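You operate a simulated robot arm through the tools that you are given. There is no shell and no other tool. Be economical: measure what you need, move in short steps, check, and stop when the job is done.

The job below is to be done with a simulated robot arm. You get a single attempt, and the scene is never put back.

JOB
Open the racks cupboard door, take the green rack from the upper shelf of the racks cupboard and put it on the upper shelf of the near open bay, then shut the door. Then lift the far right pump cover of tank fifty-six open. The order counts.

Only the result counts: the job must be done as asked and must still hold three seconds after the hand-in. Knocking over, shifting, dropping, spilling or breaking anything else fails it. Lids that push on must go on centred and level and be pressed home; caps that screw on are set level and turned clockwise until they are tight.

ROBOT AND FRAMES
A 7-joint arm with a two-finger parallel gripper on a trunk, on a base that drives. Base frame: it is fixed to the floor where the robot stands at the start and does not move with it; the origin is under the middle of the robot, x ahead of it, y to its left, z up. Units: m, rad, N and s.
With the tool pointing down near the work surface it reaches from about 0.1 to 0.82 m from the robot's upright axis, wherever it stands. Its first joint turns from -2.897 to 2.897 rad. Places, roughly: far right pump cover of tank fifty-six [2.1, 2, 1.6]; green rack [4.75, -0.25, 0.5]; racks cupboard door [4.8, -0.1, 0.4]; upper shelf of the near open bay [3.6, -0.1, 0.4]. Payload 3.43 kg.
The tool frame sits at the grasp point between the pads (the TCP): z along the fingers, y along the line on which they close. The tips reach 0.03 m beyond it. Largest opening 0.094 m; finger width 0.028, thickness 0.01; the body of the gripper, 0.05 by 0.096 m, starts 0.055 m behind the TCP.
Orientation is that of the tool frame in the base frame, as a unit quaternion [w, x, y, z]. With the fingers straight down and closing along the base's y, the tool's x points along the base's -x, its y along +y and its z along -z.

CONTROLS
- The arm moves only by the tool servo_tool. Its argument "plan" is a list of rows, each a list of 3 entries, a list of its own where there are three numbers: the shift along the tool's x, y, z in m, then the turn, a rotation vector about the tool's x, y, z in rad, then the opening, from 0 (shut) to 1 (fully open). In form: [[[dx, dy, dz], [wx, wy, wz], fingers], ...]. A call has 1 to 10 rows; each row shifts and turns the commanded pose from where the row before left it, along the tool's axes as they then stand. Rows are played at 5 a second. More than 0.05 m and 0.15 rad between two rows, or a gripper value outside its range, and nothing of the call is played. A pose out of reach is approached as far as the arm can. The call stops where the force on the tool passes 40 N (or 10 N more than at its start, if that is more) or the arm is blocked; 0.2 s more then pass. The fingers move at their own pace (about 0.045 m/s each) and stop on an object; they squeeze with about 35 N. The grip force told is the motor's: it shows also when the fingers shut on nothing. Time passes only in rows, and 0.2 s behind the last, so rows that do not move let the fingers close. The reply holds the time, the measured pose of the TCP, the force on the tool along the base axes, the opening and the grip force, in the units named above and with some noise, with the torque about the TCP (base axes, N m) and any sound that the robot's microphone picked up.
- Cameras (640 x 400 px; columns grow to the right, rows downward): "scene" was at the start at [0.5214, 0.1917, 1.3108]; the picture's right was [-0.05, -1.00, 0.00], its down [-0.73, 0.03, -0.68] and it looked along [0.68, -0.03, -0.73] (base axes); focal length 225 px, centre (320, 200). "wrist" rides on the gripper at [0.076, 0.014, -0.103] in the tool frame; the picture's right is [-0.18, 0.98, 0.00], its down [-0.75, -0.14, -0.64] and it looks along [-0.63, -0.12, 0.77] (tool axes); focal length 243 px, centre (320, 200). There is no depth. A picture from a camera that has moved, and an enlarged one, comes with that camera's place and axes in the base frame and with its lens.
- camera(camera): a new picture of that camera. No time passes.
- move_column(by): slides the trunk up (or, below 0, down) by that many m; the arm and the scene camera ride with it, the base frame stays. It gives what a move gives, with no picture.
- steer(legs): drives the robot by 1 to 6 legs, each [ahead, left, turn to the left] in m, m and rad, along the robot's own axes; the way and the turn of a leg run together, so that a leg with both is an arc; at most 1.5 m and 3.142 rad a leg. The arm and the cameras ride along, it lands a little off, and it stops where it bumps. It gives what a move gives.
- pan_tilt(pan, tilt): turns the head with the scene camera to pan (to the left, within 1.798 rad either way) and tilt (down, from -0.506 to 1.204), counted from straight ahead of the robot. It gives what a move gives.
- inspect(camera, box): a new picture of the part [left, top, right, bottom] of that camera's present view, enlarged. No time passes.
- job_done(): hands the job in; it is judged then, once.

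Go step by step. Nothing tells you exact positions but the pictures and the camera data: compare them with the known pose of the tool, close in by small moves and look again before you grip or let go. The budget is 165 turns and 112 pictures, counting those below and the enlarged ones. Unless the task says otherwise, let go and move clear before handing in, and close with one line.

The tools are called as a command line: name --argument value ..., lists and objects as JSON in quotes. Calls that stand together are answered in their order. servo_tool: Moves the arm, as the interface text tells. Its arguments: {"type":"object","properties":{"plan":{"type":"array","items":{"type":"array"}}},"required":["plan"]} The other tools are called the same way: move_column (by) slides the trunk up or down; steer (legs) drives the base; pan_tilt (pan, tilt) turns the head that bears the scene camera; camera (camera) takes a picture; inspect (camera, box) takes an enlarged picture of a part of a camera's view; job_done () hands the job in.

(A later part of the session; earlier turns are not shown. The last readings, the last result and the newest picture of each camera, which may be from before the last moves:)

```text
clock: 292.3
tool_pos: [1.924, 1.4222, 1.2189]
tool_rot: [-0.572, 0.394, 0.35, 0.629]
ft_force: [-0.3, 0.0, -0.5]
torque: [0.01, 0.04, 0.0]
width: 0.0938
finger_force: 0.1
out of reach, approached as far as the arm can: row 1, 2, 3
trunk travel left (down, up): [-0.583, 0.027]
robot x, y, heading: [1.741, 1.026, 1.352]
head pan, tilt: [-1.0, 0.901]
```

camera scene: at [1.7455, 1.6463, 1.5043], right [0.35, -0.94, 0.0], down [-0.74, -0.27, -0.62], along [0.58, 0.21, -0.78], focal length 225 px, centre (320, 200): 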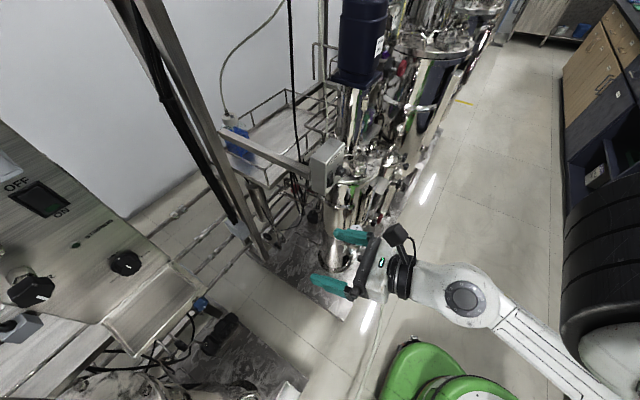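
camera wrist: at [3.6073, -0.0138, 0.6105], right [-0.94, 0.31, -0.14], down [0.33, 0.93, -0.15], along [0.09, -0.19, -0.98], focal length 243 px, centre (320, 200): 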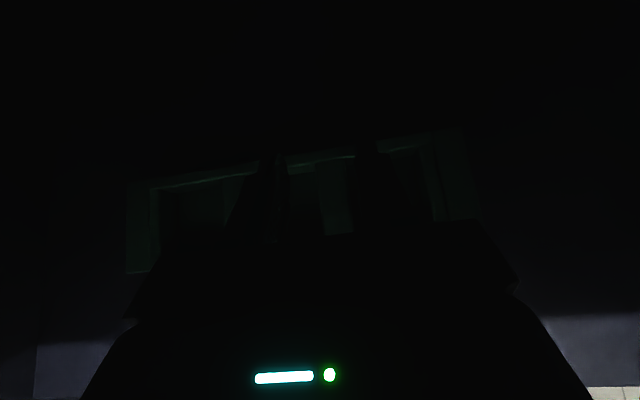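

servo_tool --plan '[[[0.04, 0, 0.02], [0, 0, 0], 1], [[0.04, 0, 0.02], [0, 0, 0], 1], [[0.04, 0, 0.02], [0, 0, 0], 1], [[0.04, 0, 0.02], [0, 0, 0], 1], [[0.04, 0, 0.02], [0, 0, 0], 1], [[0.04, 0, 0.02], [0, 0, 0], 1], [[0.04, 0, 0.02], [0, 0, 0], 1]]'

pan_tilt --pan -0.5 --tilt 0.1

camera --camera "scene"

```text
clock: 293.9
tool_pos: [1.9273, 1.4222, 1.294]
tool_rot: [-0.57, 0.395, 0.351, 0.629]
ft_force: [0.8, -0.2, 0.4]
torque: [0.02, 0.01, 0.0]
width: 0.0942
finger_force: 0.0
out of reach, approached as far as the arm can: row 2, 3, 4, 5, 6, 7
trunk travel left (down, up): [-0.583, 0.027]
robot x, y, heading: [1.7443, 1.0278, 1.354]
head pan, tilt: [-1.0, 0.901]
```

```text
clock: 295.0
tool_pos: [1.9264, 1.423, 1.2951]
tool_rot: [-0.57, 0.395, 0.35, 0.629]
ft_force: [-0.2, 0.4, 0.4]
torque: [0.04, -0.03, -0.01]
width: 0.0938
finger_force: 0.1
trunk travel left (down, up): [-0.583, 0.027]
robot x, y, heading: [1.7413, 1.0304, 1.353]
head pan, tilt: [-0.499, 0.099]
```

```text
13 pictures are left
camera scene: at [1.7091, 1.5717, 1.5733], right [0.75, -0.66, 0.0], down [-0.07, -0.08, -0.99], along [0.66, 0.75, -0.1], focal length 225 px, centre (320, 200)
```

scene: 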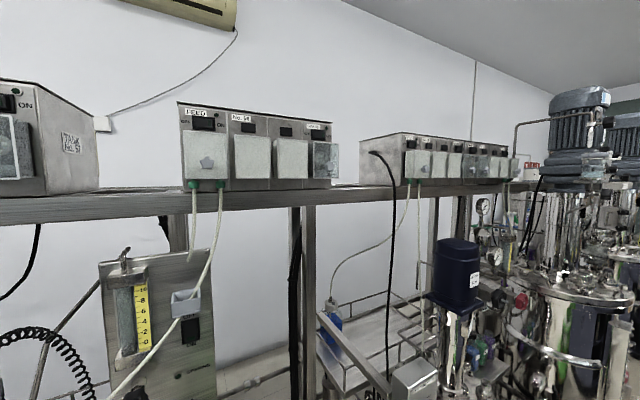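

servo_tool --plan '[[[0.0, 0, 0.045], [0, 0, 0], 1], [[0.0, 0, 0.045], [0, 0, 0], 1], [[0.0, 0, 0.045], [0, 0, 0], 1], [[0.0, 0, 0.045], [0, 0, 0], 1], [[0.0, 0, 0.045], [0, 0, 0], 1]]'

servo_tool --plan '[[[0.04, 0, 0.02], [0, 0, 0], 1], [[0.04, 0, 0.02], [0, 0, 0], 1]]'

servo_tool --plan '[[[0, 0, 0], [0, 0.1, 0], 1], [[0, 0, 0], [0, 0.1, 0], 1], [[0, 0, 0], [0, 0.1, 0], 1]]'

```text
clock: 296.2
tool_pos: [1.9709, 1.4606, 1.3139]
tool_rot: [-0.571, 0.395, 0.349, 0.629]
ft_force: [-0.9, -0.9, -0.1]
torque: [-0.01, 0.0, 0.0]
width: 0.0942
finger_force: 0.2
out of reach, approached as far as the arm can: row 1, 2, 3, 4, 5
trunk travel left (down, up): [-0.583, 0.027]
robot x, y, heading: [1.7427, 1.0243, 1.348]
head pan, tilt: [-0.499, 0.099]
```

```text
clock: 296.8
tool_pos: [1.9711, 1.4615, 1.3144]
tool_rot: [-0.572, 0.394, 0.35, 0.629]
ft_force: [0.7, -1.3, 0.3]
torque: [-0.02, -0.01, 0.02]
width: 0.0938
finger_force: 0.1
out of reach, approached as far as the arm can: row 1, 2
trunk travel left (down, up): [-0.583, 0.027]
robot x, y, heading: [1.7458, 1.0302, 1.349]
head pan, tilt: [-0.499, 0.099]
```

```text
clock: 297.6
tool_pos: [1.9719, 1.4614, 1.3133]
tool_rot: [-0.618, 0.295, 0.26, 0.681]
ft_force: [-0.3, -0.4, 0.2]
torque: [-0.02, 0.0, 0.03]
width: 0.0942
finger_force: 0.0
trunk travel left (down, up): [-0.583, 0.027]
robot x, y, heading: [1.7447, 1.0269, 1.35]
head pan, tilt: [-0.499, 0.099]
```

pan_tilt --pan -1.6 --tilt 0.55

camera --camera "scene"

```text
clock: 298.9
tool_pos: [1.9723, 1.461, 1.3138]
tool_rot: [-0.618, 0.296, 0.26, 0.681]
ft_force: [0.5, -0.3, -0.1]
torque: [0.01, -0.01, -0.03]
width: 0.0937
finger_force: 0.1
trunk travel left (down, up): [-0.583, 0.027]
robot x, y, heading: [1.7445, 1.0293, 1.352]
head pan, tilt: [-1.6, 0.55]
```

```text
12 pictures are left
camera scene: at [1.7356, 1.4804, 1.5318], right [-0.25, -0.97, 0.0], down [-0.51, 0.13, -0.85], along [0.83, -0.21, -0.52], focal length 225 px, centre (320, 200)
```

scene: 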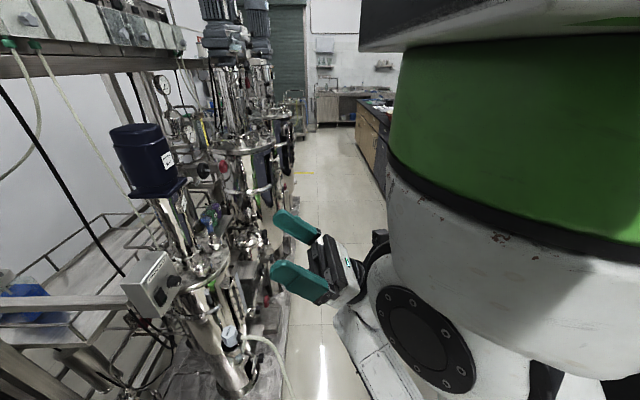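

The arm hangs from a shoulder near z≈0.87, so I need to be much closer, about 0.57 m from the knob, with the tool pitched steeply up. I'll drive forward.

move_column --by 0.027

steer --legs '[[0.3, 0.0, 0]]'

servo_tool --plan '[[[0, 0, 0], [0, 0.1, 0], 1], [[0, 0, 0], [0, 0.1, 0], 1], [[0.0, 0, 0.03], [0, 0, 0], 1], [[0.0, 0, 0.03], [0, 0, 0], 1], [[0, 0, 0.03], [0, 0, 0], 1]]'

```text
clock: 299.6
tool_pos: [1.9718, 1.4612, 1.3397]
tool_rot: [-0.618, 0.296, 0.26, 0.681]
ft_force: [1.0, 0.6, -0.6]
torque: [0.01, -0.02, -0.01]
width: 0.0942
finger_force: 0.0
trunk travel left (down, up): [-0.61, 0.0]
robot x, y, heading: [1.74, 1.0293, 1.351]
head pan, tilt: [-1.6, 0.55]
```

```text
clock: 301.7
tool_pos: [2.039, 1.7604, 1.3399]
tool_rot: [-0.618, 0.295, 0.26, 0.681]
ft_force: [0.2, -0.4, 0.2]
torque: [-0.01, 0.01, 0.0]
width: 0.094
finger_force: 0.0
trunk travel left (down, up): [-0.61, 0.0]
robot x, y, heading: [1.8101, 1.334, 1.356]
head pan, tilt: [-1.6, 0.55]
```

```text
clock: 302.9
tool_pos: [2.0461, 1.8129, 1.4135]
tool_rot: [-0.64, 0.227, 0.197, 0.707]
ft_force: [-0.2, 0.4, -0.8]
torque: [-0.04, 0.01, -0.02]
width: 0.0943
finger_force: 0.0
trunk travel left (down, up): [-0.61, 0.0]
robot x, y, heading: [1.8078, 1.3332, 1.348]
head pan, tilt: [-1.6, 0.55]
```

The arm now moves freely. I'll go another 8 cm closer and try a shallower pitch.

steer --legs '[[0.08, 0.0, 0]]'

servo_tool --plan '[[[0.0, 0, -0.04], [0, -0.08, 0], 1], [[0.0, 0, -0.04], [0, -0.08, 0], 1], [[0.03, 0, -0.02], [0, -0.08, 0], 1], [[0.03, 0, 0], [0, -0.08, 0], 1], [[0.03, 0, 0], [0, 0, 0], 1], [[0.03, 0, 0], [0, 0, 0], 1], [[0.03, 0, 0], [0, 0, 0], 1]]'

camera --camera "wrist"

```text
clock: 304.0
tool_pos: [2.0645, 1.8917, 1.4138]
tool_rot: [-0.64, 0.228, 0.197, 0.707]
ft_force: [0.3, 1.1, -0.3]
torque: [-0.02, 0.03, 0.03]
width: 0.0942
finger_force: 0.0
trunk travel left (down, up): [-0.61, 0.0]
robot x, y, heading: [1.8285, 1.4078, 1.347]
head pan, tilt: [-1.6, 0.55]
```

```text
clock: 305.6
tool_pos: [2.056, 1.7835, 1.3871]
tool_rot: [-0.6, 0.336, 0.299, 0.662]
ft_force: [-0.2, -0.2, 0.9]
torque: [0.0, 0.01, 0.0]
width: 0.0941
finger_force: 0.1
out of reach, approached as far as the arm can: row 5, 6, 7
trunk travel left (down, up): [-0.61, 0.0]
robot x, y, heading: [1.8295, 1.407, 1.35]
head pan, tilt: [-1.6, 0.55]
```

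```text
11 pictures are left
camera wrist: at [2.0561, 1.6526, 1.3853], right [0.99, 0.01, -0.16], down [-0.16, -0.05, -0.99], along [-0.02, 1.0, -0.05], focal length 243 px, centre (320, 200)
```

wrist: 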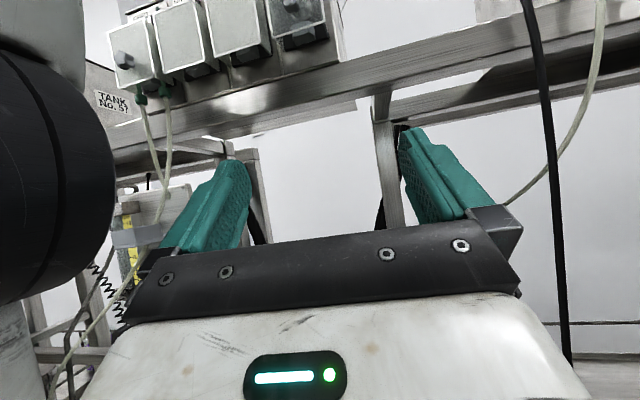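

servo_tool --plan '[[[0.015, 0.009, 0.03], [0, 0, 0], 1], [[0.015, 0.009, 0.03], [0, 0, 0], 1], [[0.03, 0.009, 0.02], [0, 0, 0], 1], [[0.03, 0.009, 0.02], [0, 0, 0], 1]]'

```text
clock: 306.6
tool_pos: [2.0545, 1.7832, 1.387]
tool_rot: [-0.601, 0.335, 0.297, 0.662]
ft_force: [-0.6, -0.5, 0.8]
torque: [0.03, -0.01, -0.02]
width: 0.094
finger_force: 0.1
out of reach, approached as far as the arm can: row 1, 2, 3, 4
trunk travel left (down, up): [-0.61, 0.0]
robot x, y, heading: [1.8289, 1.411, 1.348]
head pan, tilt: [-1.6, 0.55]
```

Pitch is the limiting joint, so I'll pitch back up to about 57° and rise from there.

servo_tool --plan '[[[0, 0, 0], [0, 0.09, 0], 1], [[0, 0, 0], [0, 0.09, 0], 1], [[0, 0, 0], [0, 0.09, 0], 1], [[0, 0, 0], [0, 0.09, 0], 1], [[0.015, 0.018, 0.02], [0, 0, 0], 1], [[0.015, 0.018, 0.02], [0, 0, 0], 1], [[0.015, 0, 0.02], [0, 0, 0], 1], [[0.015, 0, 0.02], [0, 0, 0], 1]]'

```text
clock: 308.4
tool_pos: [2.0875, 1.8033, 1.4557]
tool_rot: [0.685, -0.204, -0.186, -0.674]
ft_force: [0.0, -3.2, 0.1]
torque: [-0.26, -0.07, 0.0]
width: 0.094
finger_force: 0.0
out of reach, approached as far as the arm can: row 7, 8
trunk travel left (down, up): [-0.61, 0.0]
robot x, y, heading: [1.8259, 1.4115, 1.349]
head pan, tilt: [-1.6, 0.55]
```

servo_tool --plan '[[[-0.003, -0.016, 0.02], [0, 0, 0], 1], [[-0.003, -0.016, 0.02], [0, 0, 0], 1], [[-0.003, -0.016, 0.02], [0, 0, 0], 1], [[-0.003, -0.016, 0.02], [0, 0, 0], 1]]'

camera --camera "wrist"

```text
clock: 309.4
tool_pos: [2.0934, 1.7828, 1.4548]
tool_rot: [-0.647, 0.214, 0.175, 0.711]
ft_force: [0.5, 0.1, 0.5]
torque: [-0.01, 0.02, -0.04]
width: 0.0938
finger_force: 0.1
out of reach, approached as far as the arm can: row 1, 2, 3, 4
trunk travel left (down, up): [-0.61, 0.0]
robot x, y, heading: [1.8301, 1.4103, 1.35]
head pan, tilt: [-1.6, 0.55]
```

```text
10 pictures are left
camera wrist: at [2.0954, 1.6617, 1.407], right [0.99, 0.06, -0.12], down [-0.14, 0.32, -0.94], along [-0.02, 0.95, 0.32], focal length 243 px, centre (320, 200)
```

wrist: 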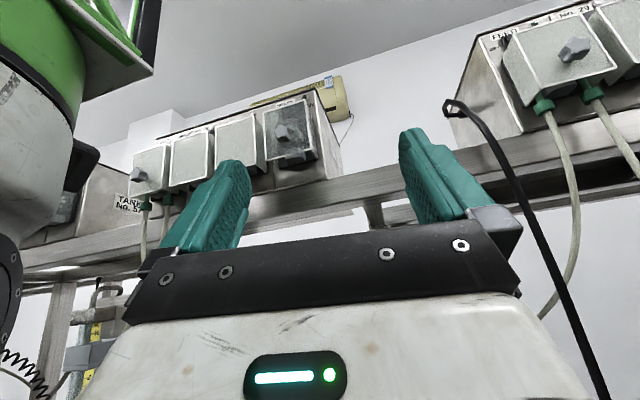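

The knob is in view. Leftward motion of the arm is limited, so I'll shift the base left and a bit closer.

steer --legs '[[0.06, 0.075, 0]]'

servo_tool --plan '[[[0, 0, 0.02], [0, 0, 0], 1], [[0, 0, 0.02], [0, 0, 0], 1]]'

servo_tool --plan '[[[0, 0, 0.02], [0, 0.05, 0], 1], [[0, 0, 0.02], [0, 0.05, 0], 1], [[0, 0, 0.02], [0, 0.05, 0], 1]]'

```text
clock: 310.6
tool_pos: [2.0672, 1.8121, 1.4551]
tool_rot: [-0.634, 0.216, 0.17, 0.723]
ft_force: [0.7, -0.4, -0.2]
torque: [0.0, -0.02, -0.01]
width: 0.0942
finger_force: 0.1
trunk travel left (down, up): [-0.61, 0.0]
robot x, y, heading: [1.7855, 1.449, 1.309]
head pan, tilt: [-1.6, 0.55]
stopped in leg 1: the robot was blocked; the commanded pose is now the measured one
```

```text
clock: 311.2
tool_pos: [2.0677, 1.8111, 1.4558]
tool_rot: [-0.634, 0.216, 0.17, 0.723]
ft_force: [-0.3, 0.6, -0.5]
torque: [0.02, 0.03, 0.0]
width: 0.0941
finger_force: 0.0
out of reach, approached as far as the arm can: row 1, 2
trunk travel left (down, up): [-0.61, 0.0]
robot x, y, heading: [1.7871, 1.4489, 1.312]
head pan, tilt: [-1.6, 0.55]
```

```text
clock: 312.0
tool_pos: [2.0876, 1.844, 1.5088]
tool_rot: [-0.644, 0.162, 0.122, 0.738]
ft_force: [-0.6, -0.6, 0.2]
torque: [0.01, -0.02, -0.04]
width: 0.0939
finger_force: 0.0
out of reach, approached as far as the arm can: row 2, 3
trunk travel left (down, up): [-0.61, 0.0]
robot x, y, heading: [1.7887, 1.4463, 1.309]
head pan, tilt: [-1.6, 0.55]
```

The base is now touching the rig, so this is as close as I can get. The simplest way is to push the cover's lower edge up from below with closed fingers pointing up. I'll turn the base slightly left to line up with the cover.

steer --legs '[[-0.015, 0.0, 0.0], [0.0, 0.04, 0.05]]'

servo_tool --plan '[[[0, 0, 0], [0, 0, 0], 0], [[-0.01, 0, 0.01], [0, 0.04, 0], 0], [[-0.01, 0, 0.01], [0, 0.04, 0], 0], [[-0.01, 0, 0.0], [0, 0, 0], 0]]'

pan_tilt --pan -0.6 --tilt 0.1

camera --camera "scene"

```text
clock: 313.3
tool_pos: [2.0371, 1.8403, 1.5096]
tool_rot: [-0.658, 0.159, 0.126, 0.725]
ft_force: [0.0, 0.0, 0.7]
torque: [0.0, 0.0, 0.01]
width: 0.094
finger_force: 0.1
trunk travel left (down, up): [-0.61, 0.0]
robot x, y, heading: [1.7494, 1.4361, 1.347]
head pan, tilt: [-1.6, 0.55]
```

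```text
clock: 314.3
tool_pos: [2.0413, 1.8753, 1.5157]
tool_rot: [-0.663, 0.13, 0.099, 0.731]
ft_force: [0.0, 1.0, 0.0]
torque: [0.01, 0.0, 0.0]
width: 0.0052
finger_force: 0.1
trunk travel left (down, up): [-0.61, 0.0]
robot x, y, heading: [1.7516, 1.4345, 1.345]
head pan, tilt: [-1.6, 0.55]
```

```text
clock: 315.5
tool_pos: [2.0416, 1.8762, 1.5159]
tool_rot: [-0.663, 0.13, 0.1, 0.73]
ft_force: [-0.4, 0.6, 0.7]
torque: [-0.02, -0.01, 0.0]
width: 0.0
finger_force: 33.0
trunk travel left (down, up): [-0.61, 0.0]
robot x, y, heading: [1.752, 1.4343, 1.349]
head pan, tilt: [-0.6, 0.099]
```

```text
9 pictures are left
camera scene: at [1.726, 1.9732, 1.6002], right [0.68, -0.73, 0.0], down [-0.07, -0.07, -0.99], along [0.73, 0.68, -0.1], focal length 225 px, centre (320, 200)
```

scene: 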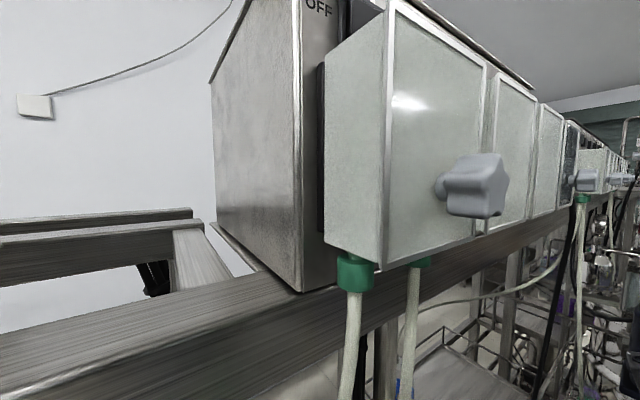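

I'm lined up with the cover in u, and the cover overhangs the beam, so there is room underneath. I'll move forward under its lower edge.

servo_tool --plan '[[[-0.014, 0, 0.006], [0, 0.01, 0], 0], [[-0.014, 0, 0.006], [0, 0.01, 0], 0], [[-0.014, 0, 0.006], [0, 0.01, 0], 0], [[-0.014, 0, 0.006], [0, 0.01, 0], 0]]'

camera --camera "wrist"

```text
clock: 316.5
tool_pos: [2.0478, 1.9351, 1.5214]
tool_rot: [-0.664, 0.115, 0.086, 0.734]
ft_force: [0.4, 0.9, 0.4]
torque: [0.01, 0.02, 0.0]
width: 0.0
finger_force: 32.9
trunk travel left (down, up): [-0.61, 0.0]
robot x, y, heading: [1.753, 1.4361, 1.348]
head pan, tilt: [-0.6, 0.099]
```

```text
8 pictures are left
camera wrist: at [2.0488, 1.8325, 1.444], right [0.99, 0.08, -0.08], down [-0.11, 0.55, -0.82], along [-0.02, 0.83, 0.56], focal length 243 px, centre (320, 200)
```

wrist: 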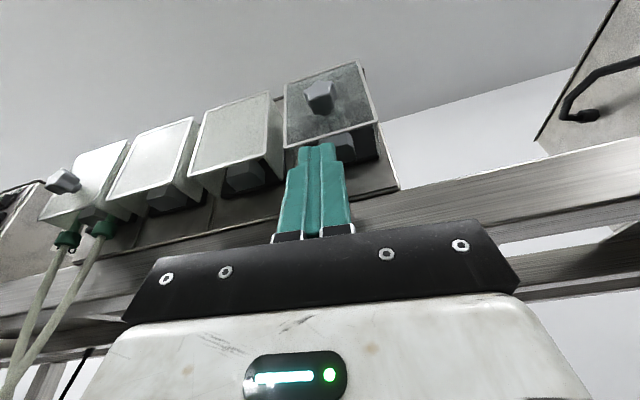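

The fingertips are right under the cover's lower edge. I'll nudge forward a little and push up gently.

servo_tool --plan '[[[-0.006, 0.004, 0.003], [0, 0, 0], 0], [[-0.003, 0.003, 0.005], [0, 0, 0], 0], [[0.0015, 0, 0.006], [0, 0, 0], 0], [[0.0015, 0, 0.006], [0, 0, 0], 0], [[0.0015, 0, 0.006], [0, 0, 0], 0], [[0.0015, 0, 0.006], [0, 0, 0], 0]]'

camera --camera "wrist"

```text
clock: 317.7
tool_pos: [2.0572, 1.9436, 1.542]
tool_rot: [-0.665, 0.113, 0.087, 0.733]
ft_force: [-6.3, -8.6, -21.5]
torque: [0.34, -0.09, 0.0]
width: 0.0
finger_force: 33.0
trunk travel left (down, up): [-0.61, 0.0]
robot x, y, heading: [1.7527, 1.4367, 1.351]
head pan, tilt: [-0.6, 0.099]
stopped in row 5: the force on the tool passed its limit at 60 N (the readings are from after the stop); the commanded pose is now the measured one
```

```text
7 pictures are left
camera wrist: at [2.0582, 1.8408, 1.4627], right [0.99, 0.08, -0.08], down [-0.11, 0.56, -0.82], along [-0.02, 0.83, 0.56], focal length 243 px, centre (320, 200)
```

wrist: 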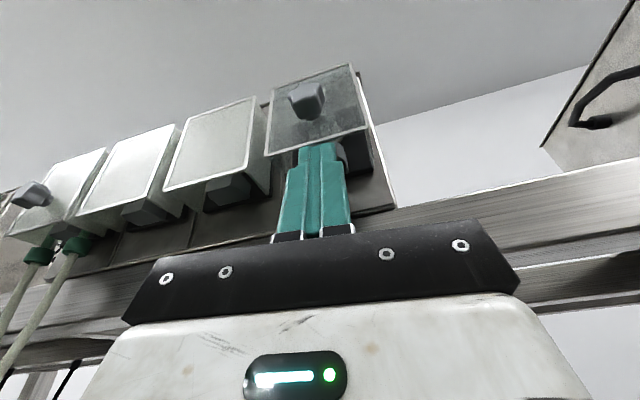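

The tip is pressing at the cover's lower edge. I'll now move along the arc of that edge, outward and up.

servo_tool --plan '[[[0.004, 0, 0.002], [0, 0, 0], 0], [[0.004, 0, 0.002], [0, 0, 0], 0], [[0.004, 0, 0.003], [0, 0, 0], 0], [[0.004, 0, 0.003], [0, 0, 0], 0], [[0.004, 0, 0.004], [0, 0, 0], 0]]'

camera --camera "wrist"

```text
clock: 318.1
tool_pos: [2.0553, 1.9414, 1.5438]
tool_rot: [-0.664, 0.112, 0.086, 0.734]
ft_force: [-6.7, -9.5, -21.4]
torque: [0.35, -0.18, -0.04]
width: 0.0001
finger_force: 32.8
trunk travel left (down, up): [-0.61, 0.0]
robot x, y, heading: [1.7525, 1.4356, 1.342]
head pan, tilt: [-0.6, 0.099]
stopped in row 1: the force on the tool passed its limit at 46 N (the readings are from after the stop); the commanded pose is now the measured one
```

```text
6 pictures are left
camera wrist: at [2.0576, 1.8371, 1.4645], right [0.99, 0.08, -0.07], down [-0.1, 0.56, -0.82], along [-0.02, 0.83, 0.56], focal length 243 px, centre (320, 200)
```

wrist: 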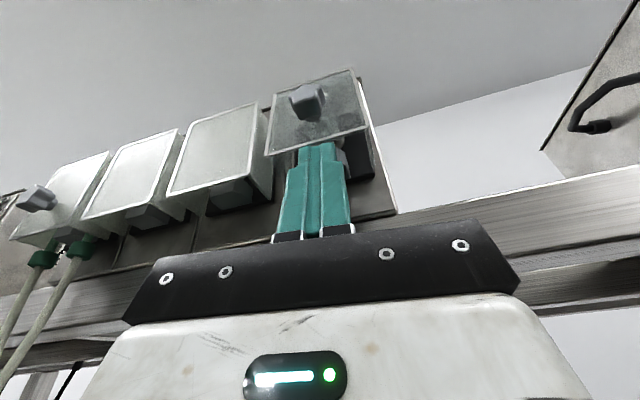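

servo_tool --plan '[[[-0.001, 0, -0.003], [0, 0, 0], 0], [[0.0048, 0, -0.0015], [0, 0, 0], 0], [[0.0048, 0, -0.0015], [0, 0, 0], 0], [[0.0048, 0, -0.0015], [0, 0, 0], 0], [[0.0048, 0, -0.0015], [0, 0, 0], 0], [[0, 0, 0], [0, 0, 0], 0]]'

```text
clock: 319.4
tool_pos: [2.0524, 1.9219, 1.5397]
tool_rot: [-0.664, 0.113, 0.087, 0.734]
ft_force: [1.2, 0.2, -0.1]
torque: [0.0, 0.0, -0.03]
width: 0.0
finger_force: 32.8
trunk travel left (down, up): [-0.61, 0.0]
robot x, y, heading: [1.7547, 1.4379, 1.35]
head pan, tilt: [-0.6, 0.099]
```

There was no resistance pulling outward, so the tip is in front of the face, beneath the knob. I'll push the knob upward from below instead; it has a better lever.

servo_tool --plan '[[[0.0015, -0.002, 0.005], [0, 0, 0], 0], [[0.0015, -0.002, 0.005], [0, 0, 0], 0], [[0.0025, 0, 0.0045], [0, 0, 0], 0], [[0.0025, 0, 0.0045], [0, 0, 0], 0], [[0.003, 0, 0.0045], [0, 0, 0], 0], [[0.003, 0, 0.0045], [0, 0, 0], 0], [[0.003, 0, 0.0045], [0, 0, 0], 0], [[0.003, 0, 0.0045], [0, 0, 0], 0]]'

camera --camera "wrist"

```text
clock: 320.8
tool_pos: [2.0412, 1.9269, 1.5411]
tool_rot: [-0.642, 0.176, 0.169, 0.727]
ft_force: [-0.7, 0.2, -0.2]
torque: [-0.02, 0.04, -0.04]
width: 0.0
finger_force: 33.4
trunk travel left (down, up): [-0.61, 0.0]
robot x, y, heading: [1.7482, 1.4258, 1.35]
head pan, tilt: [-0.6, 0.099]
stopped in row 6: the arm was blocked; the commanded pose is now the measured one
```

```text
5 pictures are left
camera wrist: at [2.0433, 1.8089, 1.4857], right [1.0, 0.04, -0.07], down [-0.08, 0.37, -0.93], along [-0.01, 0.93, 0.37], focal length 243 px, centre (320, 200)
```

wrist: 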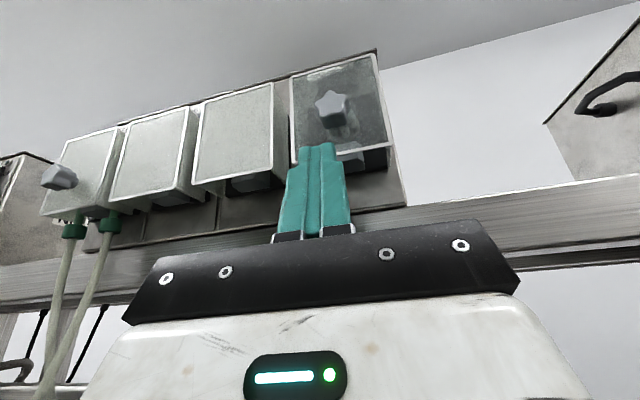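

The arm stalls unless it pitches up as it rises, so I'll rise while pitching up in step.

servo_tool --plan '[[[-0.002, 0.004, 0.003], [0, 0.04, 0], 0], [[-0.002, 0.003, 0.004], [0, 0.04, 0], 0], [[-0.001, 0, 0.005], [0, 0.04, 0], 0], [[0, 0, 0.005], [0, 0.04, 0], 0], [[0, 0, 0.005], [0, 0.04, 0], 0], [[0, 0, 0.005], [0, 0.04, 0], 0], [[0, 0, 0.005], [0, 0.04, 0], 0], [[0, 0, 0.005], [0, 0.04, 0], 0]]'

```text
clock: 321.7
tool_pos: [2.0714, 1.9393, 1.5413]
tool_rot: [-0.634, 0.138, 0.13, 0.75]
ft_force: [31.3, -61.6, -77.2]
torque: [1.68, 1.17, -0.42]
width: 0.0
finger_force: 32.9
trunk travel left (down, up): [-0.61, 0.0]
robot x, y, heading: [1.7604, 1.433, 1.312]
head pan, tilt: [-0.6, 0.099]
stopped in row 4: the force on the tool passed its limit at 60 N (the readings are from after the stop); the commanded pose is now the measured one
```

That jammed against something rigid, so pushing up isn't the way. I'll back off, open the fingers, and rise around the knob to grip it and pull it outward.

servo_tool --plan '[[[0.002, -0.004, -0.01], [0, 0, 0], 0], [[0.008, -0.006, -0.01], [0, 0, 0], 0.3], [[0.01, -0.006, 0], [0, 0, 0], 0.5], [[0, 0, 0], [0, 0, 0], 0.5], [[0, 0, 0.012], [0, 0.01, 0], 0.5], [[0, 0, 0.012], [0, 0.01, 0], 0.5], [[0, 0, 0.012], [0, 0.01, 0], 0.5], [[0, 0, 0.012], [0, 0.01, 0], 0.5]]'

camera --camera "wrist"

```text
clock: 323.1
tool_pos: [2.0412, 1.93, 1.547]
tool_rot: [-0.641, 0.126, 0.131, 0.746]
ft_force: [-16.7, -30.2, -66.2]
torque: [0.45, 1.45, -0.38]
width: 0.039
finger_force: 0.0
trunk travel left (down, up): [-0.61, 0.0]
robot x, y, heading: [1.7561, 1.4271, 1.323]
head pan, tilt: [-0.6, 0.099]
stopped in row 7: the force on the tool passed its limit at 152 N (the readings are from after the stop); the commanded pose is now the measured one
```

```text
4 pictures are left
camera wrist: at [2.0415, 1.8201, 1.4765], right [1.0, 0.03, -0.03], down [-0.04, 0.49, -0.87], along [-0.01, 0.87, 0.49], focal length 243 px, centre (320, 200)
```

wrist: 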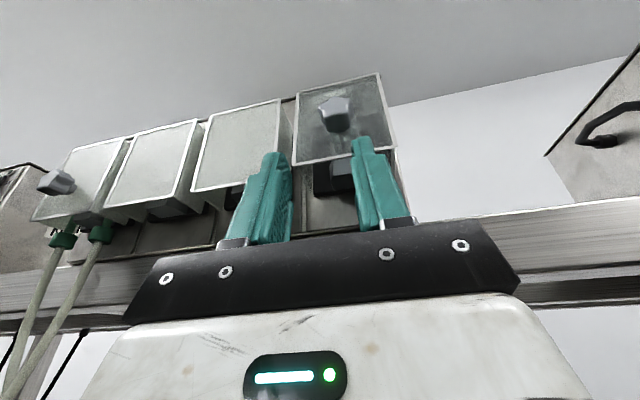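

The gripper body is catching the underside of the beam. I'll back down, move 2 cm outward and 1 cm right to centre on the knob, then rise again.

servo_tool --plan '[[[0.002, 0.002, -0.01], [0, 0, 0], 0.6], [[0.012, 0.005, -0.008], [0, 0, 0], 0.6], [[0.012, 0.005, 0], [0, 0, 0], 0.6], [[0, 0, 0], [0, 0, 0], 0.6]]'

servo_tool --plan '[[[0.001, 0, 0.01], [0, 0.01, 0], 0.6], [[0.001, 0, 0.01], [0, 0.01, 0], 0.6], [[0.001, 0, 0.01], [0, 0.01, 0], 0.6], [[0.001, 0, 0.01], [0, 0.01, 0], 0.6], [[0.001, 0, 0.008], [0, 0.01, 0], 0.6]]'

```text
clock: 324.1
tool_pos: [2.0498, 1.9017, 1.5415]
tool_rot: [-0.641, 0.127, 0.132, 0.745]
ft_force: [-0.3, -0.5, -0.8]
torque: [0.0, 0.02, 0.02]
width: 0.0564
finger_force: 0.1
trunk travel left (down, up): [-0.61, 0.0]
robot x, y, heading: [1.7553, 1.4337, 1.326]
head pan, tilt: [-0.6, 0.099]
```

```text
clock: 325.1
tool_pos: [2.0946, 1.9131, 1.5782]
tool_rot: [-0.591, 0.111, 0.109, 0.792]
ft_force: [7.6, -45.2, -10.5]
torque: [0.84, -0.22, 0.89]
width: 0.0443
finger_force: 0.0
trunk travel left (down, up): [-0.61, 0.0]
robot x, y, heading: [1.789, 1.4481, 1.246]
head pan, tilt: [-0.6, 0.099]
stopped in row 4: the arm was blocked; the commanded pose is now the measured one
```

camera --camera "wrist"

```text
3 pictures are left
camera wrist: at [2.0825, 1.8067, 1.5025], right [0.99, -0.1, -0.01], down [0.04, 0.53, -0.85], along [0.1, 0.84, 0.53], focal length 243 px, centre (320, 200)
```

wrist: 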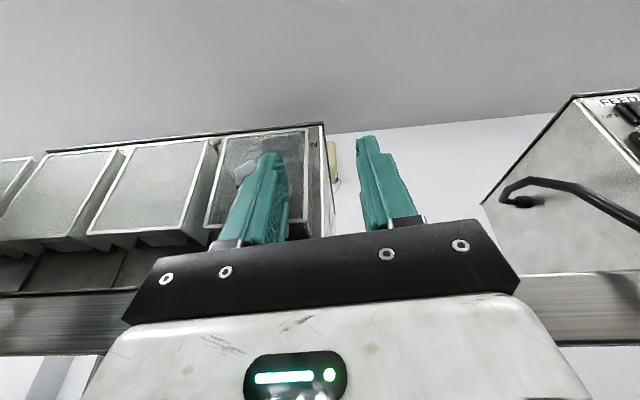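

I'm now high enough but 4.5 cm too far right, with the knob just left of the left finger. I'll use the base for the fine move: back out, turn slightly left, then go in again.

steer --legs '[[-0.055, 0, 0], [0, 0, 0.09]]'

```text
clock: 326.7
tool_pos: [2.0586, 1.8661, 1.5735]
tool_rot: [-0.555, 0.126, 0.117, 0.814]
ft_force: [-0.5, 0.6, 0.6]
torque: [-0.01, -0.02, 0.0]
width: 0.0562
finger_force: 0.0
trunk travel left (down, up): [-0.61, 0.0]
robot x, y, heading: [1.7051, 1.424, 1.15]
head pan, tilt: [-0.6, 0.099]
stopped in leg 2: the robot was blocked; the commanded pose is now the measured one
```

servo_tool --plan '[[[0, -0.011, 0], [0, 0, 0], 0.6], [[0, -0.011, 0], [0, 0, 0], 0.6], [[0, -0.011, 0], [0, 0, 0], 0.6], [[0, 0, 0], [0, 0, 0], 0.6]]'

servo_tool --plan '[[[-0.01, 0, 0.0035], [0, 0, 0], 0.6], [[-0.01, 0, 0.0035], [0, 0, 0], 0.6], [[-0.01, 0, 0.0035], [0, 0, 0], 0.6], [[0, 0, 0], [0, 0, 0], 0.6]]'

```text
clock: 327.9
tool_pos: [2.0783, 1.873, 1.5667]
tool_rot: [-0.532, 0.132, 0.117, 0.828]
ft_force: [0.0, 0.5, 0.2]
torque: [0.05, -0.03, 0.01]
width: 0.0565
finger_force: 0.0
out of reach, approached as far as the arm can: row 2, 3
trunk travel left (down, up): [-0.61, 0.0]
robot x, y, heading: [1.7187, 1.4306, 1.118]
head pan, tilt: [-0.6, 0.099]
stopped in row 4: the arm was blocked; the commanded pose is now the measured one
```

```text
clock: 329.1
tool_pos: [2.1071, 1.8839, 1.5657]
tool_rot: [-0.513, 0.132, 0.109, 0.841]
ft_force: [0.4, 0.4, 0.1]
torque: [0.0, 0.0, 0.0]
width: 0.0564
finger_force: 0.1
trunk travel left (down, up): [-0.61, 0.0]
robot x, y, heading: [1.7228, 1.4264, 1.097]
head pan, tilt: [-0.6, 0.099]
stopped in row 4: the arm was blocked; the commanded pose is now the measured one
```

The base keeps being twisted as the folded elbow touches something. I'll leave the arm as it is and only translate the base: back, left, then forward.

steer --legs '[[-0.05, 0.0, 0], [0.0, 0.08, 0]]'

pan_tilt --pan 0.6 --tilt 0.7

camera --camera "scene"

```text
clock: 330.4
tool_pos: [2.083, 1.8483, 1.5657]
tool_rot: [-0.502, 0.138, 0.117, 0.846]
ft_force: [-1.4, -0.1, 0.2]
torque: [-0.01, 0.05, 0.01]
width: 0.0566
finger_force: 0.0
trunk travel left (down, up): [-0.61, 0.0]
robot x, y, heading: [1.6877, 1.3996, 1.06]
head pan, tilt: [-0.6, 0.099]
stopped in leg 2: the robot was blocked; the commanded pose is now the measured one
```

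```text
clock: 331.8
tool_pos: [2.081, 1.847, 1.5645]
tool_rot: [-0.501, 0.138, 0.116, 0.846]
ft_force: [0.2, 0.2, 0.3]
torque: [0.01, 0.01, 0.0]
width: 0.0564
finger_force: 0.2
trunk travel left (down, up): [-0.61, 0.0]
robot x, y, heading: [1.6882, 1.3989, 1.059]
head pan, tilt: [0.6, 0.7]
```

```text
2 pictures are left
camera scene: at [1.7223, 1.9594, 1.5479], right [1.0, 0.09, 0.0], down [0.06, -0.64, -0.77], along [-0.07, 0.76, -0.64], focal length 225 px, centre (320, 200)
```

scene: 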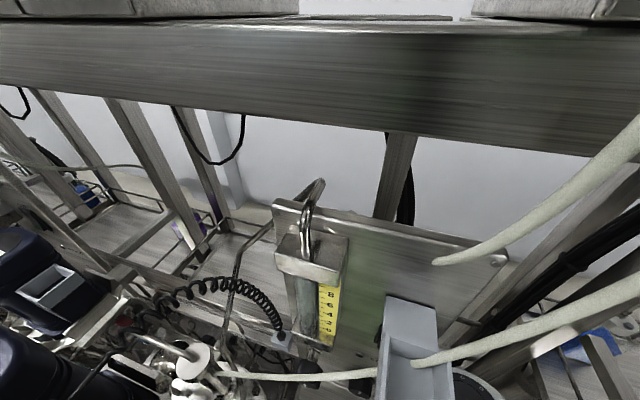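

Now it's clear: the head boom, which sticks out ahead, is against the beam. I'll back off and turn the base further left, so that the head points away and the arm reaches the cover to its right-front, where it moves freely.

steer --legs '[[-0.3, 0.0, 0], [0.0, 0.0, 1.1]]'

```text
clock: 336.7
tool_pos: [1.3035, 1.6879, 1.5638]
tool_rot: [0.875, -0.055, -0.172, -0.449]
ft_force: [0.2, 0.6, 0.8]
torque: [-0.01, 0.01, 0.0]
width: 0.0564
finger_force: 0.0
trunk travel left (down, up): [-0.61, 0.0]
robot x, y, heading: [1.5376, 1.1335, 2.183]
head pan, tilt: [0.6, 0.7]
```

servo_tool --plan '[[[0, 0.035, 0], [-0.035, -0.006, -0.0935], 0.6], [[0, 0.035, 0], [-0.035, -0.006, -0.0935], 0.6], [[0, 0.035, 0], [-0.035, -0.006, -0.0935], 0.6], [[0, 0.035, 0], [-0.035, -0.006, -0.0935], 0.6], [[0, 0.035, 0], [-0.035, -0.006, -0.0935], 0.6], [[0, 0.035, 0], [-0.035, -0.006, -0.0935], 0.6], [[0, 0.035, 0], [-0.035, -0.006, -0.0935], 0.6], [[0, 0.035, 0], [-0.035, -0.006, -0.0935], 0.6], [[0, 0.035, 0], [-0.035, -0.006, -0.0935], 0.6], [[0, 0.035, 0], [-0.035, -0.006, -0.0935], 0.6]]'

```text
clock: 338.9
tool_pos: [1.454, 1.8377, 1.4258]
tool_rot: [-0.578, 0.127, 0.128, 0.796]
ft_force: [0.2, 0.3, -0.1]
torque: [-0.02, -0.02, 0.0]
width: 0.0564
finger_force: 0.1
out of reach, approached as far as the arm can: row 3, 4, 5, 6, 7, 8, 9, 10
trunk travel left (down, up): [-0.61, 0.0]
robot x, y, heading: [1.5436, 1.1354, 2.18]
head pan, tilt: [0.6, 0.7]
```

servo_tool --plan '[[[0.03, 0.03, -0.005], [0, 0, 0], 0.6], [[0.03, 0.03, -0.005], [0, 0, 0], 0.6], [[0.03, 0.03, 0], [0, 0, 0], 0.6], [[0.03, 0.03, 0.01], [0, 0, 0], 0.6], [[0.02, 0.03, 0.02], [0, 0, 0], 0.6], [[0.02, 0.03, 0.02], [0, 0, 0], 0.6], [[0.012, 0.03, 0.025], [0, 0, 0], 0.6], [[0.012, 0.023, 0.025], [0, 0, 0], 0.6]]'

```text
clock: 340.7
tool_pos: [1.6245, 1.6371, 1.5886]
tool_rot: [-0.579, 0.126, 0.129, 0.795]
ft_force: [-0.4, -1.2, 0.1]
torque: [-0.03, -0.01, -0.02]
width: 0.0565
finger_force: 0.1
trunk travel left (down, up): [-0.61, 0.0]
robot x, y, heading: [1.5388, 1.1369, 2.182]
head pan, tilt: [0.6, 0.7]
```

Excellent: no limits here, and I'm at the knob's height. I'll check whether I can flatten the pitch too.

servo_tool --plan '[[[0, 0, 0], [0, -0.1, 0], 0.6], [[0, 0, 0], [0, -0.1, 0], 0.6], [[0, 0, 0], [0, -0.1, 0], 0.6], [[0, 0, 0], [0, -0.1, 0], 0.6], [[0, 0, 0], [0, -0.1, 0], 0.6], [[0, 0, 0], [0, -0.1, 0], 0.6], [[0, 0, 0], [0, -0.1, 0], 0.6]]'

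```text
clock: 342.3
tool_pos: [1.637, 1.6558, 1.5923]
tool_rot: [-0.5, 0.391, 0.321, 0.703]
ft_force: [-0.4, -0.3, -0.5]
torque: [-0.03, 0.03, 0.03]
width: 0.0564
finger_force: 0.2
out of reach, approached as far as the arm can: row 6, 7
trunk travel left (down, up): [-0.61, 0.0]
robot x, y, heading: [1.5356, 1.1347, 2.182]
head pan, tilt: [0.6, 0.7]
```

Pitch is now 29° at z≈1.59, ideal for gripping the knob. I'll shift the base sideways to bring the hand in front of the cover.

steer --legs '[[-0.103, -0.398, 0]]'

camera --camera "wrist"

```text
clock: 344.8
tool_pos: [2.0296, 1.7992, 1.5936]
tool_rot: [-0.497, 0.392, 0.318, 0.706]
ft_force: [-0.9, 0.5, 0.4]
torque: [0.05, 0.01, -0.03]
width: 0.0563
finger_force: 0.0
trunk travel left (down, up): [-0.61, 0.0]
robot x, y, heading: [1.9285, 1.2808, 2.179]
head pan, tilt: [0.6, 0.7]
```

```text
1 pictures are left
camera wrist: at [2.0042, 1.6732, 1.6086], right [0.97, -0.22, -0.1], down [-0.14, -0.15, -0.98], along [0.2, 0.96, -0.18], focal length 243 px, centre (320, 200)
```

wrist: 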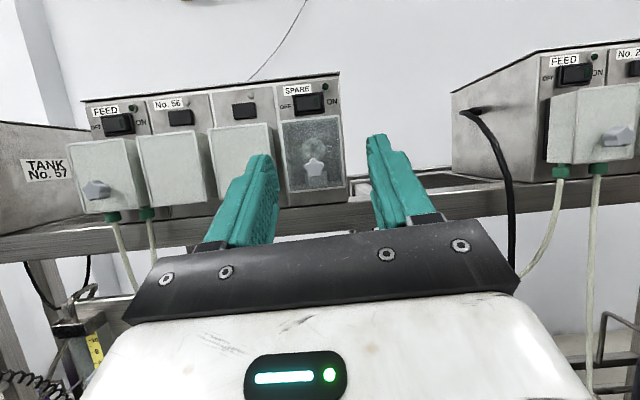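

Everything lines up, and the knob is dead ahead at about [2.056, 1.943, 1.597]. I'll move the base in by most of the remaining distance.

steer --legs '[[0.068, -0.067, 0]]'

```text
clock: 346.0
tool_pos: [1.956, 1.7795, 1.6004]
tool_rot: [-0.549, 0.355, 0.349, 0.671]
ft_force: [-7.5, -3.3, -1.6]
torque: [0.04, 0.3, -0.57]
width: 0.0562
finger_force: 0.0
trunk travel left (down, up): [-0.61, 0.0]
robot x, y, heading: [1.9633, 1.2741, 2.327]
head pan, tilt: [0.6, 0.7]
```

The base corner bumped the rig and twisted. I'll restore the heading and finish the approach with the arm.

steer --legs '[[-0.03, 0.03, 0], [0, 0, -0.148]]'

```text
clock: 347.5
tool_pos: [2.0468, 1.7509, 1.5947]
tool_rot: [-0.495, 0.388, 0.321, 0.708]
ft_force: [-0.6, 0.1, 0.1]
torque: [0.0, 0.02, 0.02]
width: 0.0564
finger_force: 0.1
trunk travel left (down, up): [-0.61, 0.0]
robot x, y, heading: [1.9587, 1.2331, 2.177]
head pan, tilt: [0.6, 0.7]
```

steer --legs '[[0.047, -0.02, 0]]'

servo_tool --plan '[[[-0.0094, -0.006, 0.0162], [0, 0, 0], 0.6], [[-0.0094, -0.006, 0.0162], [0, 0, 0], 0.6], [[-0.0094, -0.005, 0.0162], [0, 0, 0], 0.6], [[-0.0094, -0.004, 0.0162], [0, 0, 0], 0.6]]'

```text
clock: 348.4
tool_pos: [2.0359, 1.8008, 1.5951]
tool_rot: [-0.495, 0.388, 0.321, 0.708]
ft_force: [-0.5, 0.6, 0.0]
torque: [-0.03, 0.0, 0.01]
width: 0.0561
finger_force: 0.0
trunk travel left (down, up): [-0.61, 0.0]
robot x, y, heading: [1.9542, 1.2857, 2.182]
head pan, tilt: [0.6, 0.7]
```

```text
clock: 349.4
tool_pos: [2.0376, 1.8796, 1.5921]
tool_rot: [-0.495, 0.388, 0.321, 0.708]
ft_force: [0.1, 0.2, 0.8]
torque: [-0.01, 0.0, 0.02]
width: 0.0564
finger_force: 0.0
trunk travel left (down, up): [-0.61, 0.0]
robot x, y, heading: [1.9469, 1.2814, 2.178]
head pan, tilt: [0.6, 0.7]
```

servo_tool --plan '[[[-0.007, 0, 0.012], [0, 0, 0], 0.6], [[-0.007, 0, 0.012], [0, 0, 0], 0.6], [[-0.007, 0, 0.012], [0, 0, 0], 0.6], [[-0.007, 0, 0.012], [0, 0, 0], 0.6], [[0, 0, 0], [0, 0, 0], 0.6]]'

servo_tool --plan '[[[0, 0, 0], [0, 0, 0], 0], [[0, 0, 0], [0, 0, 0], 0], [[0, 0, 0], [0, 0, 0], 0], [[0, 0, 0], [0, 0, 0], 0], [[0, 0, 0], [0, 0, 0], 0]]'

```text
clock: 350.3
tool_pos: [2.0475, 1.9128, 1.5959]
tool_rot: [-0.497, 0.381, 0.32, 0.711]
ft_force: [-5.1, -36.1, -11.2]
torque: [-0.44, -0.25, 0.9]
width: 0.0535
finger_force: 0.0
trunk travel left (down, up): [-0.61, 0.0]
robot x, y, heading: [1.9487, 1.2829, 2.179]
head pan, tilt: [0.6, 0.7]
stopped in row 4: the force on the tool passed its limit at 102 N (the readings are from after the stop); the commanded pose is now the measured one
```

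```text
clock: 351.5
tool_pos: [2.0469, 1.9148, 1.5977]
tool_rot: [-0.497, 0.382, 0.32, 0.71]
ft_force: [-10.0, -36.4, 8.3]
torque: [0.53, -0.22, 0.75]
width: 0.0216
finger_force: 45.2
trunk travel left (down, up): [-0.61, 0.0]
robot x, y, heading: [1.951, 1.2864, 2.183]
head pan, tilt: [0.6, 0.7]
```

I have the knob gripped at 21.6 mm. Now I'll pull along an outward and upward arc in small steps.

servo_tool --plan '[[[0.003, 0, -0.004], [0, 0, 0], 0], [[0.0045, 0, -0.002], [0, 0, 0], 0], [[0.0045, 0, -0.002], [0, 0, 0], 0], [[0.0047, 0, -0.0016], [0, 0, 0], 0], [[0.0047, 0, -0.0016], [0, 0, 0], 0]]'

```text
clock: 352.7
tool_pos: [2.0436, 1.8995, 1.6042]
tool_rot: [-0.497, 0.385, 0.321, 0.709]
ft_force: [9.5, 5.6, -12.6]
torque: [-1.36, 0.3, 0.14]
width: 0.0218
finger_force: 44.9
trunk travel left (down, up): [-0.61, 0.0]
robot x, y, heading: [1.9512, 1.28, 2.177]
head pan, tilt: [0.6, 0.7]
```

servo_tool --plan '[[[0.0045, 0, -0.0018], [0, 0, 0], 0], [[0.0047, 0, -0.0015], [0, 0, 0], 0], [[0.0048, 0, -0.0012], [0, 0, 0], 0], [[0.0049, 0, -0.0008], [0, 0, 0], 0], [[0.005, 0, -0.0004], [0, 0, 0], 0]]'

```text
clock: 353.9
tool_pos: [2.0345, 1.8833, 1.6239]
tool_rot: [-0.497, 0.382, 0.321, 0.71]
ft_force: [0.2, 0.7, 0.3]
torque: [0.0, 0.0, -0.03]
width: 0.0001
finger_force: 32.7
trunk travel left (down, up): [-0.61, 0.0]
robot x, y, heading: [1.9537, 1.282, 2.178]
head pan, tilt: [0.6, 0.7]
```

The grip slipped off after about 3.5 cm of travel. I'll use my last picture to see how far the cover has opened.

inspect --camera "wrist" --box '[160, 40, 480, 240]'

```text
2.00 times, centred on (320, 140) of wrist
camera zoom: at [2.0091, 1.7556, 1.6385], right [0.97, -0.21, -0.08], down [-0.12, -0.15, -0.98], along [0.19, 0.97, -0.17], focal length 485 px, centre (320, 320)
```

zoom: 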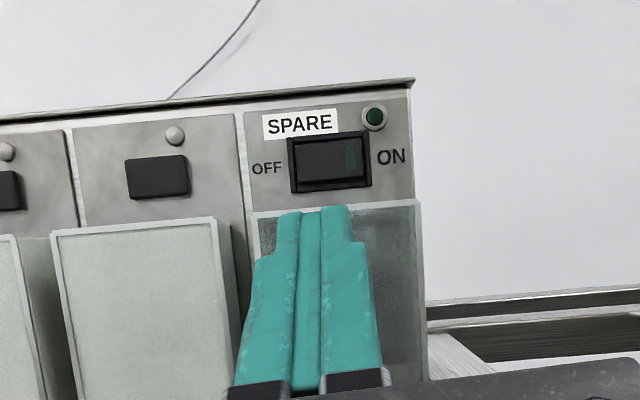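

The cover still looks essentially shut: I pulled too much outward and slid off the knob. From the forces, the hinge is along the top at the panel, so the right initial direction is mostly up. I'll regrip.

servo_tool --plan '[[[0.0147, 0, -0.026], [0, 0, 0], 0.6], [[0.007, 0, -0.013], [0, 0, 0], 0.6], [[-0.013, 0.0015, -0.0075], [0, 0, 0], 0.6], [[-0.014, 0.0015, -0.0077], [0, 0, 0], 0.6], [[-0.0075, 0, 0.0135], [0, 0, 0], 0.6], [[-0.0075, 0, 0.0135], [0, 0, 0], 0.6], [[-0.0075, 0, 0.0135], [0, 0, 0], 0.6], [[-0.007, 0, 0.0125], [0, 0, 0], 0.6], [[-0.004, 0, 0.007], [0, 0, 0], 0.6]]'

servo_tool --plan '[[[-0.002, 0, 0.0035], [0, 0, 0], 0.6], [[0, 0, 0], [0, 0, 0], 0], [[0, 0, 0], [0, 0, 0], 0], [[0, 0, 0], [0, 0, 0], 0], [[0, 0, 0], [0, 0, 0], 0], [[0, 0, 0], [0, 0, 0], 0]]'

```text
clock: 355.9
tool_pos: [2.0466, 1.9039, 1.5936]
tool_rot: [-0.497, 0.383, 0.321, 0.709]
ft_force: [0.3, 0.4, 0.8]
torque: [0.02, 0.0, 0.0]
width: 0.0567
finger_force: 0.1
trunk travel left (down, up): [-0.61, 0.0]
robot x, y, heading: [1.953, 1.2841, 2.181]
head pan, tilt: [0.6, 0.7]
```

```text
clock: 357.3
tool_pos: [2.0462, 1.9072, 1.5941]
tool_rot: [-0.497, 0.383, 0.321, 0.71]
ft_force: [-4.2, 2.7, 0.8]
torque: [-0.06, 0.01, 0.72]
width: 0.0218
finger_force: 44.5
trunk travel left (down, up): [-0.61, 0.0]
robot x, y, heading: [1.9514, 1.2842, 2.18]
head pan, tilt: [0.6, 0.7]
```

Gripped again. This time I'll follow the computed arc about the top hinge.

servo_tool --plan '[[[0.0065, 0, -0.002], [0, 0, 0], 0], [[0.0065, 0, -0.0012], [0, 0, 0], 0], [[0.0067, 0, -0.0006], [0, 0, 0], 0], [[0.0068, 0, 0], [0, 0, 0], 0]]'

```text
clock: 358.3
tool_pos: [2.043, 1.8907, 1.6173]
tool_rot: [-0.495, 0.384, 0.318, 0.712]
ft_force: [-0.2, 1.1, 0.3]
torque: [0.0, 0.02, 0.0]
width: 0.0
finger_force: 32.3
trunk travel left (down, up): [-0.61, 0.0]
robot x, y, heading: [1.9517, 1.2828, 2.176]
head pan, tilt: [0.6, 0.7]
```

The knob is too slippery to pull. I'll set the closed fingers against the face directly under the knob and push it up. The star head will keep them from sliding out.

servo_tool --plan '[[[0.0098, 0, -0.0174], [0, 0, 0], 0], [[-0.0191, 0, -0.0108], [0, 0, 0], 0], [[-0.0191, 0, -0.0108], [0, 0, 0], 0], [[-0.0191, 0, -0.0108], [0, 0, 0], 0], [[-0.0054, 0, 0.0096], [0, 0, 0], 0], [[-0.0054, 0, 0.0096], [0, 0, 0], 0], [[-0.0054, 0, 0.0096], [0, 0, 0], 0], [[-0.0054, 0, 0.0096], [0, 0, 0], 0]]'

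servo_tool --plan '[[[0.0044, 0, 0.0025], [0, 0, 0], 0], [[0.0044, 0, 0.0025], [0, 0, 0], 0], [[0.0044, 0, 0.0025], [0, 0, 0], 0], [[0.0044, 0, 0.0025], [0, 0, 0], 0]]'

```text
clock: 360.1
tool_pos: [2.0551, 1.915, 1.5495]
tool_rot: [-0.497, 0.383, 0.321, 0.709]
ft_force: [0.4, 0.7, -0.3]
torque: [-0.01, 0.0, 0.0]
width: 0.0
finger_force: 32.9
trunk travel left (down, up): [-0.61, 0.0]
robot x, y, heading: [1.948, 1.283, 2.178]
head pan, tilt: [0.6, 0.7]
```

```text
clock: 360.9
tool_pos: [2.0539, 1.9157, 1.5599]
tool_rot: [-0.497, 0.388, 0.322, 0.706]
ft_force: [-2.1, -6.3, -11.8]
torque: [-0.1, -0.01, 0.04]
width: 0.0002
finger_force: 32.9
trunk travel left (down, up): [-0.61, 0.0]
robot x, y, heading: [1.9483, 1.2838, 2.178]
head pan, tilt: [0.6, 0.7]
stopped in row 4: the force on the tool passed its limit at 50 N (the readings are from after the stop); the commanded pose is now the measured one
```

servo_tool --plan '[[[0.0031, 0, 0.0006], [0, 0, 0], 0], [[0.0031, 0, 0.0006], [0, 0, 0], 0], [[0.0031, 0, 0.0006], [0, 0, 0], 0], [[0.0031, 0, 0.0006], [0, 0, 0], 0], [[0.0031, 0, 0.0006], [0, 0, 0], 0], [[0.0031, 0, 0.0006], [0, 0, 0], 0], [[0.0031, 0, 0.0006], [0, 0, 0], 0], [[0.0031, 0, 0.0006], [0, 0, 0], 0]]'

servo_tool --plan '[[[0.0033, 0, 0.0004], [0, 0, 0], 0], [[0.0033, 0, 0.0004], [0, 0, 0], 0], [[0.0033, 0, 0.0004], [0, 0, 0], 0], [[0.0033, 0, 0.0004], [0, 0, 0], 0], [[0.0033, 0, 0.0004], [0, 0, 0], 0], [[0.0033, 0, 0.0004], [0, 0, 0], 0]]'

```text
clock: 361.4
tool_pos: [2.0546, 1.9156, 1.561]
tool_rot: [-0.497, 0.389, 0.322, 0.706]
ft_force: [-1.8, -6.2, -11.4]
torque: [-0.15, 0.01, 0.1]
width: 0.0
finger_force: 33.1
trunk travel left (down, up): [-0.61, 0.0]
robot x, y, heading: [1.9493, 1.2828, 2.181]
head pan, tilt: [0.6, 0.7]
stopped in row 2: the force on the tool passed its limit at 46 N (the readings are from after the stop); the commanded pose is now the measured one
```

```text
clock: 361.8
tool_pos: [2.0537, 1.9156, 1.5602]
tool_rot: [-0.496, 0.393, 0.324, 0.703]
ft_force: [-2.1, -7.0, -11.9]
torque: [-0.08, -0.01, 0.02]
width: 0.0
finger_force: 32.8
trunk travel left (down, up): [-0.61, 0.0]
robot x, y, heading: [1.952, 1.2837, 2.183]
head pan, tilt: [0.6, 0.7]
stopped in row 2: the force on the tool passed its limit at 45 N (the readings are from after the stop); the commanded pose is now the measured one
```

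The rigid stop is probably the pump block that sticks out below the cover, not the knob. I'll come 1.2 cm outward so that only the knob is above the fingertips and push up again.

servo_tool --plan '[[[-0.0052, 0, -0.003], [0, 0, 0], 0], [[0.0059, 0, -0.0104], [0, 0, 0], 0], [[0.0035, 0, 0.002], [0, 0, 0], 0], [[0.0035, 0, 0.002], [0, 0, 0], 0], [[0.0035, 0, 0.002], [0, 0, 0], 0], [[0.0035, 0, 0.002], [0, 0, 0], 0], [[0.0035, 0, 0.002], [0, 0, 0], 0], [[0.0035, 0, 0.002], [0, 0, 0], 0]]'

servo_tool --plan '[[[0.0035, 0, 0.001], [0, 0, 0], 0], [[0.0035, 0, 0.001], [0, 0, 0], 0], [[0.0035, 0, 0.001], [0, 0, 0], 0], [[0.0035, 0, 0.001], [0, 0, 0], 0], [[0.0035, 0, 0.0015], [0, 0, 0], 0], [[0.0035, 0, 0.0015], [0, 0, 0], 0]]'

```text
clock: 363.1
tool_pos: [2.0491, 1.9055, 1.564]
tool_rot: [-0.497, 0.394, 0.324, 0.702]
ft_force: [-2.3, -11.2, -13.9]
torque: [-0.05, -0.01, 0.07]
width: 0.0
finger_force: 33.3
trunk travel left (down, up): [-0.61, 0.0]
robot x, y, heading: [1.9535, 1.2858, 2.179]
head pan, tilt: [0.6, 0.7]
stopped in row 6: the force on the tool passed its limit at 48 N (the readings are from after the stop); the commanded pose is now the measured one
```

```text
clock: 363.4
tool_pos: [2.0492, 1.904, 1.5653]
tool_rot: [-0.497, 0.396, 0.323, 0.701]
ft_force: [-1.9, -9.4, -11.9]
torque: [-0.05, -0.04, 0.04]
width: 0.0003
finger_force: 32.6
trunk travel left (down, up): [-0.61, 0.0]
robot x, y, heading: [1.9506, 1.2782, 2.175]
head pan, tilt: [0.6, 0.7]
stopped in row 1: the force on the tool passed its limit at 47 N (the readings are from after the stop); the commanded pose is now the measured one
```

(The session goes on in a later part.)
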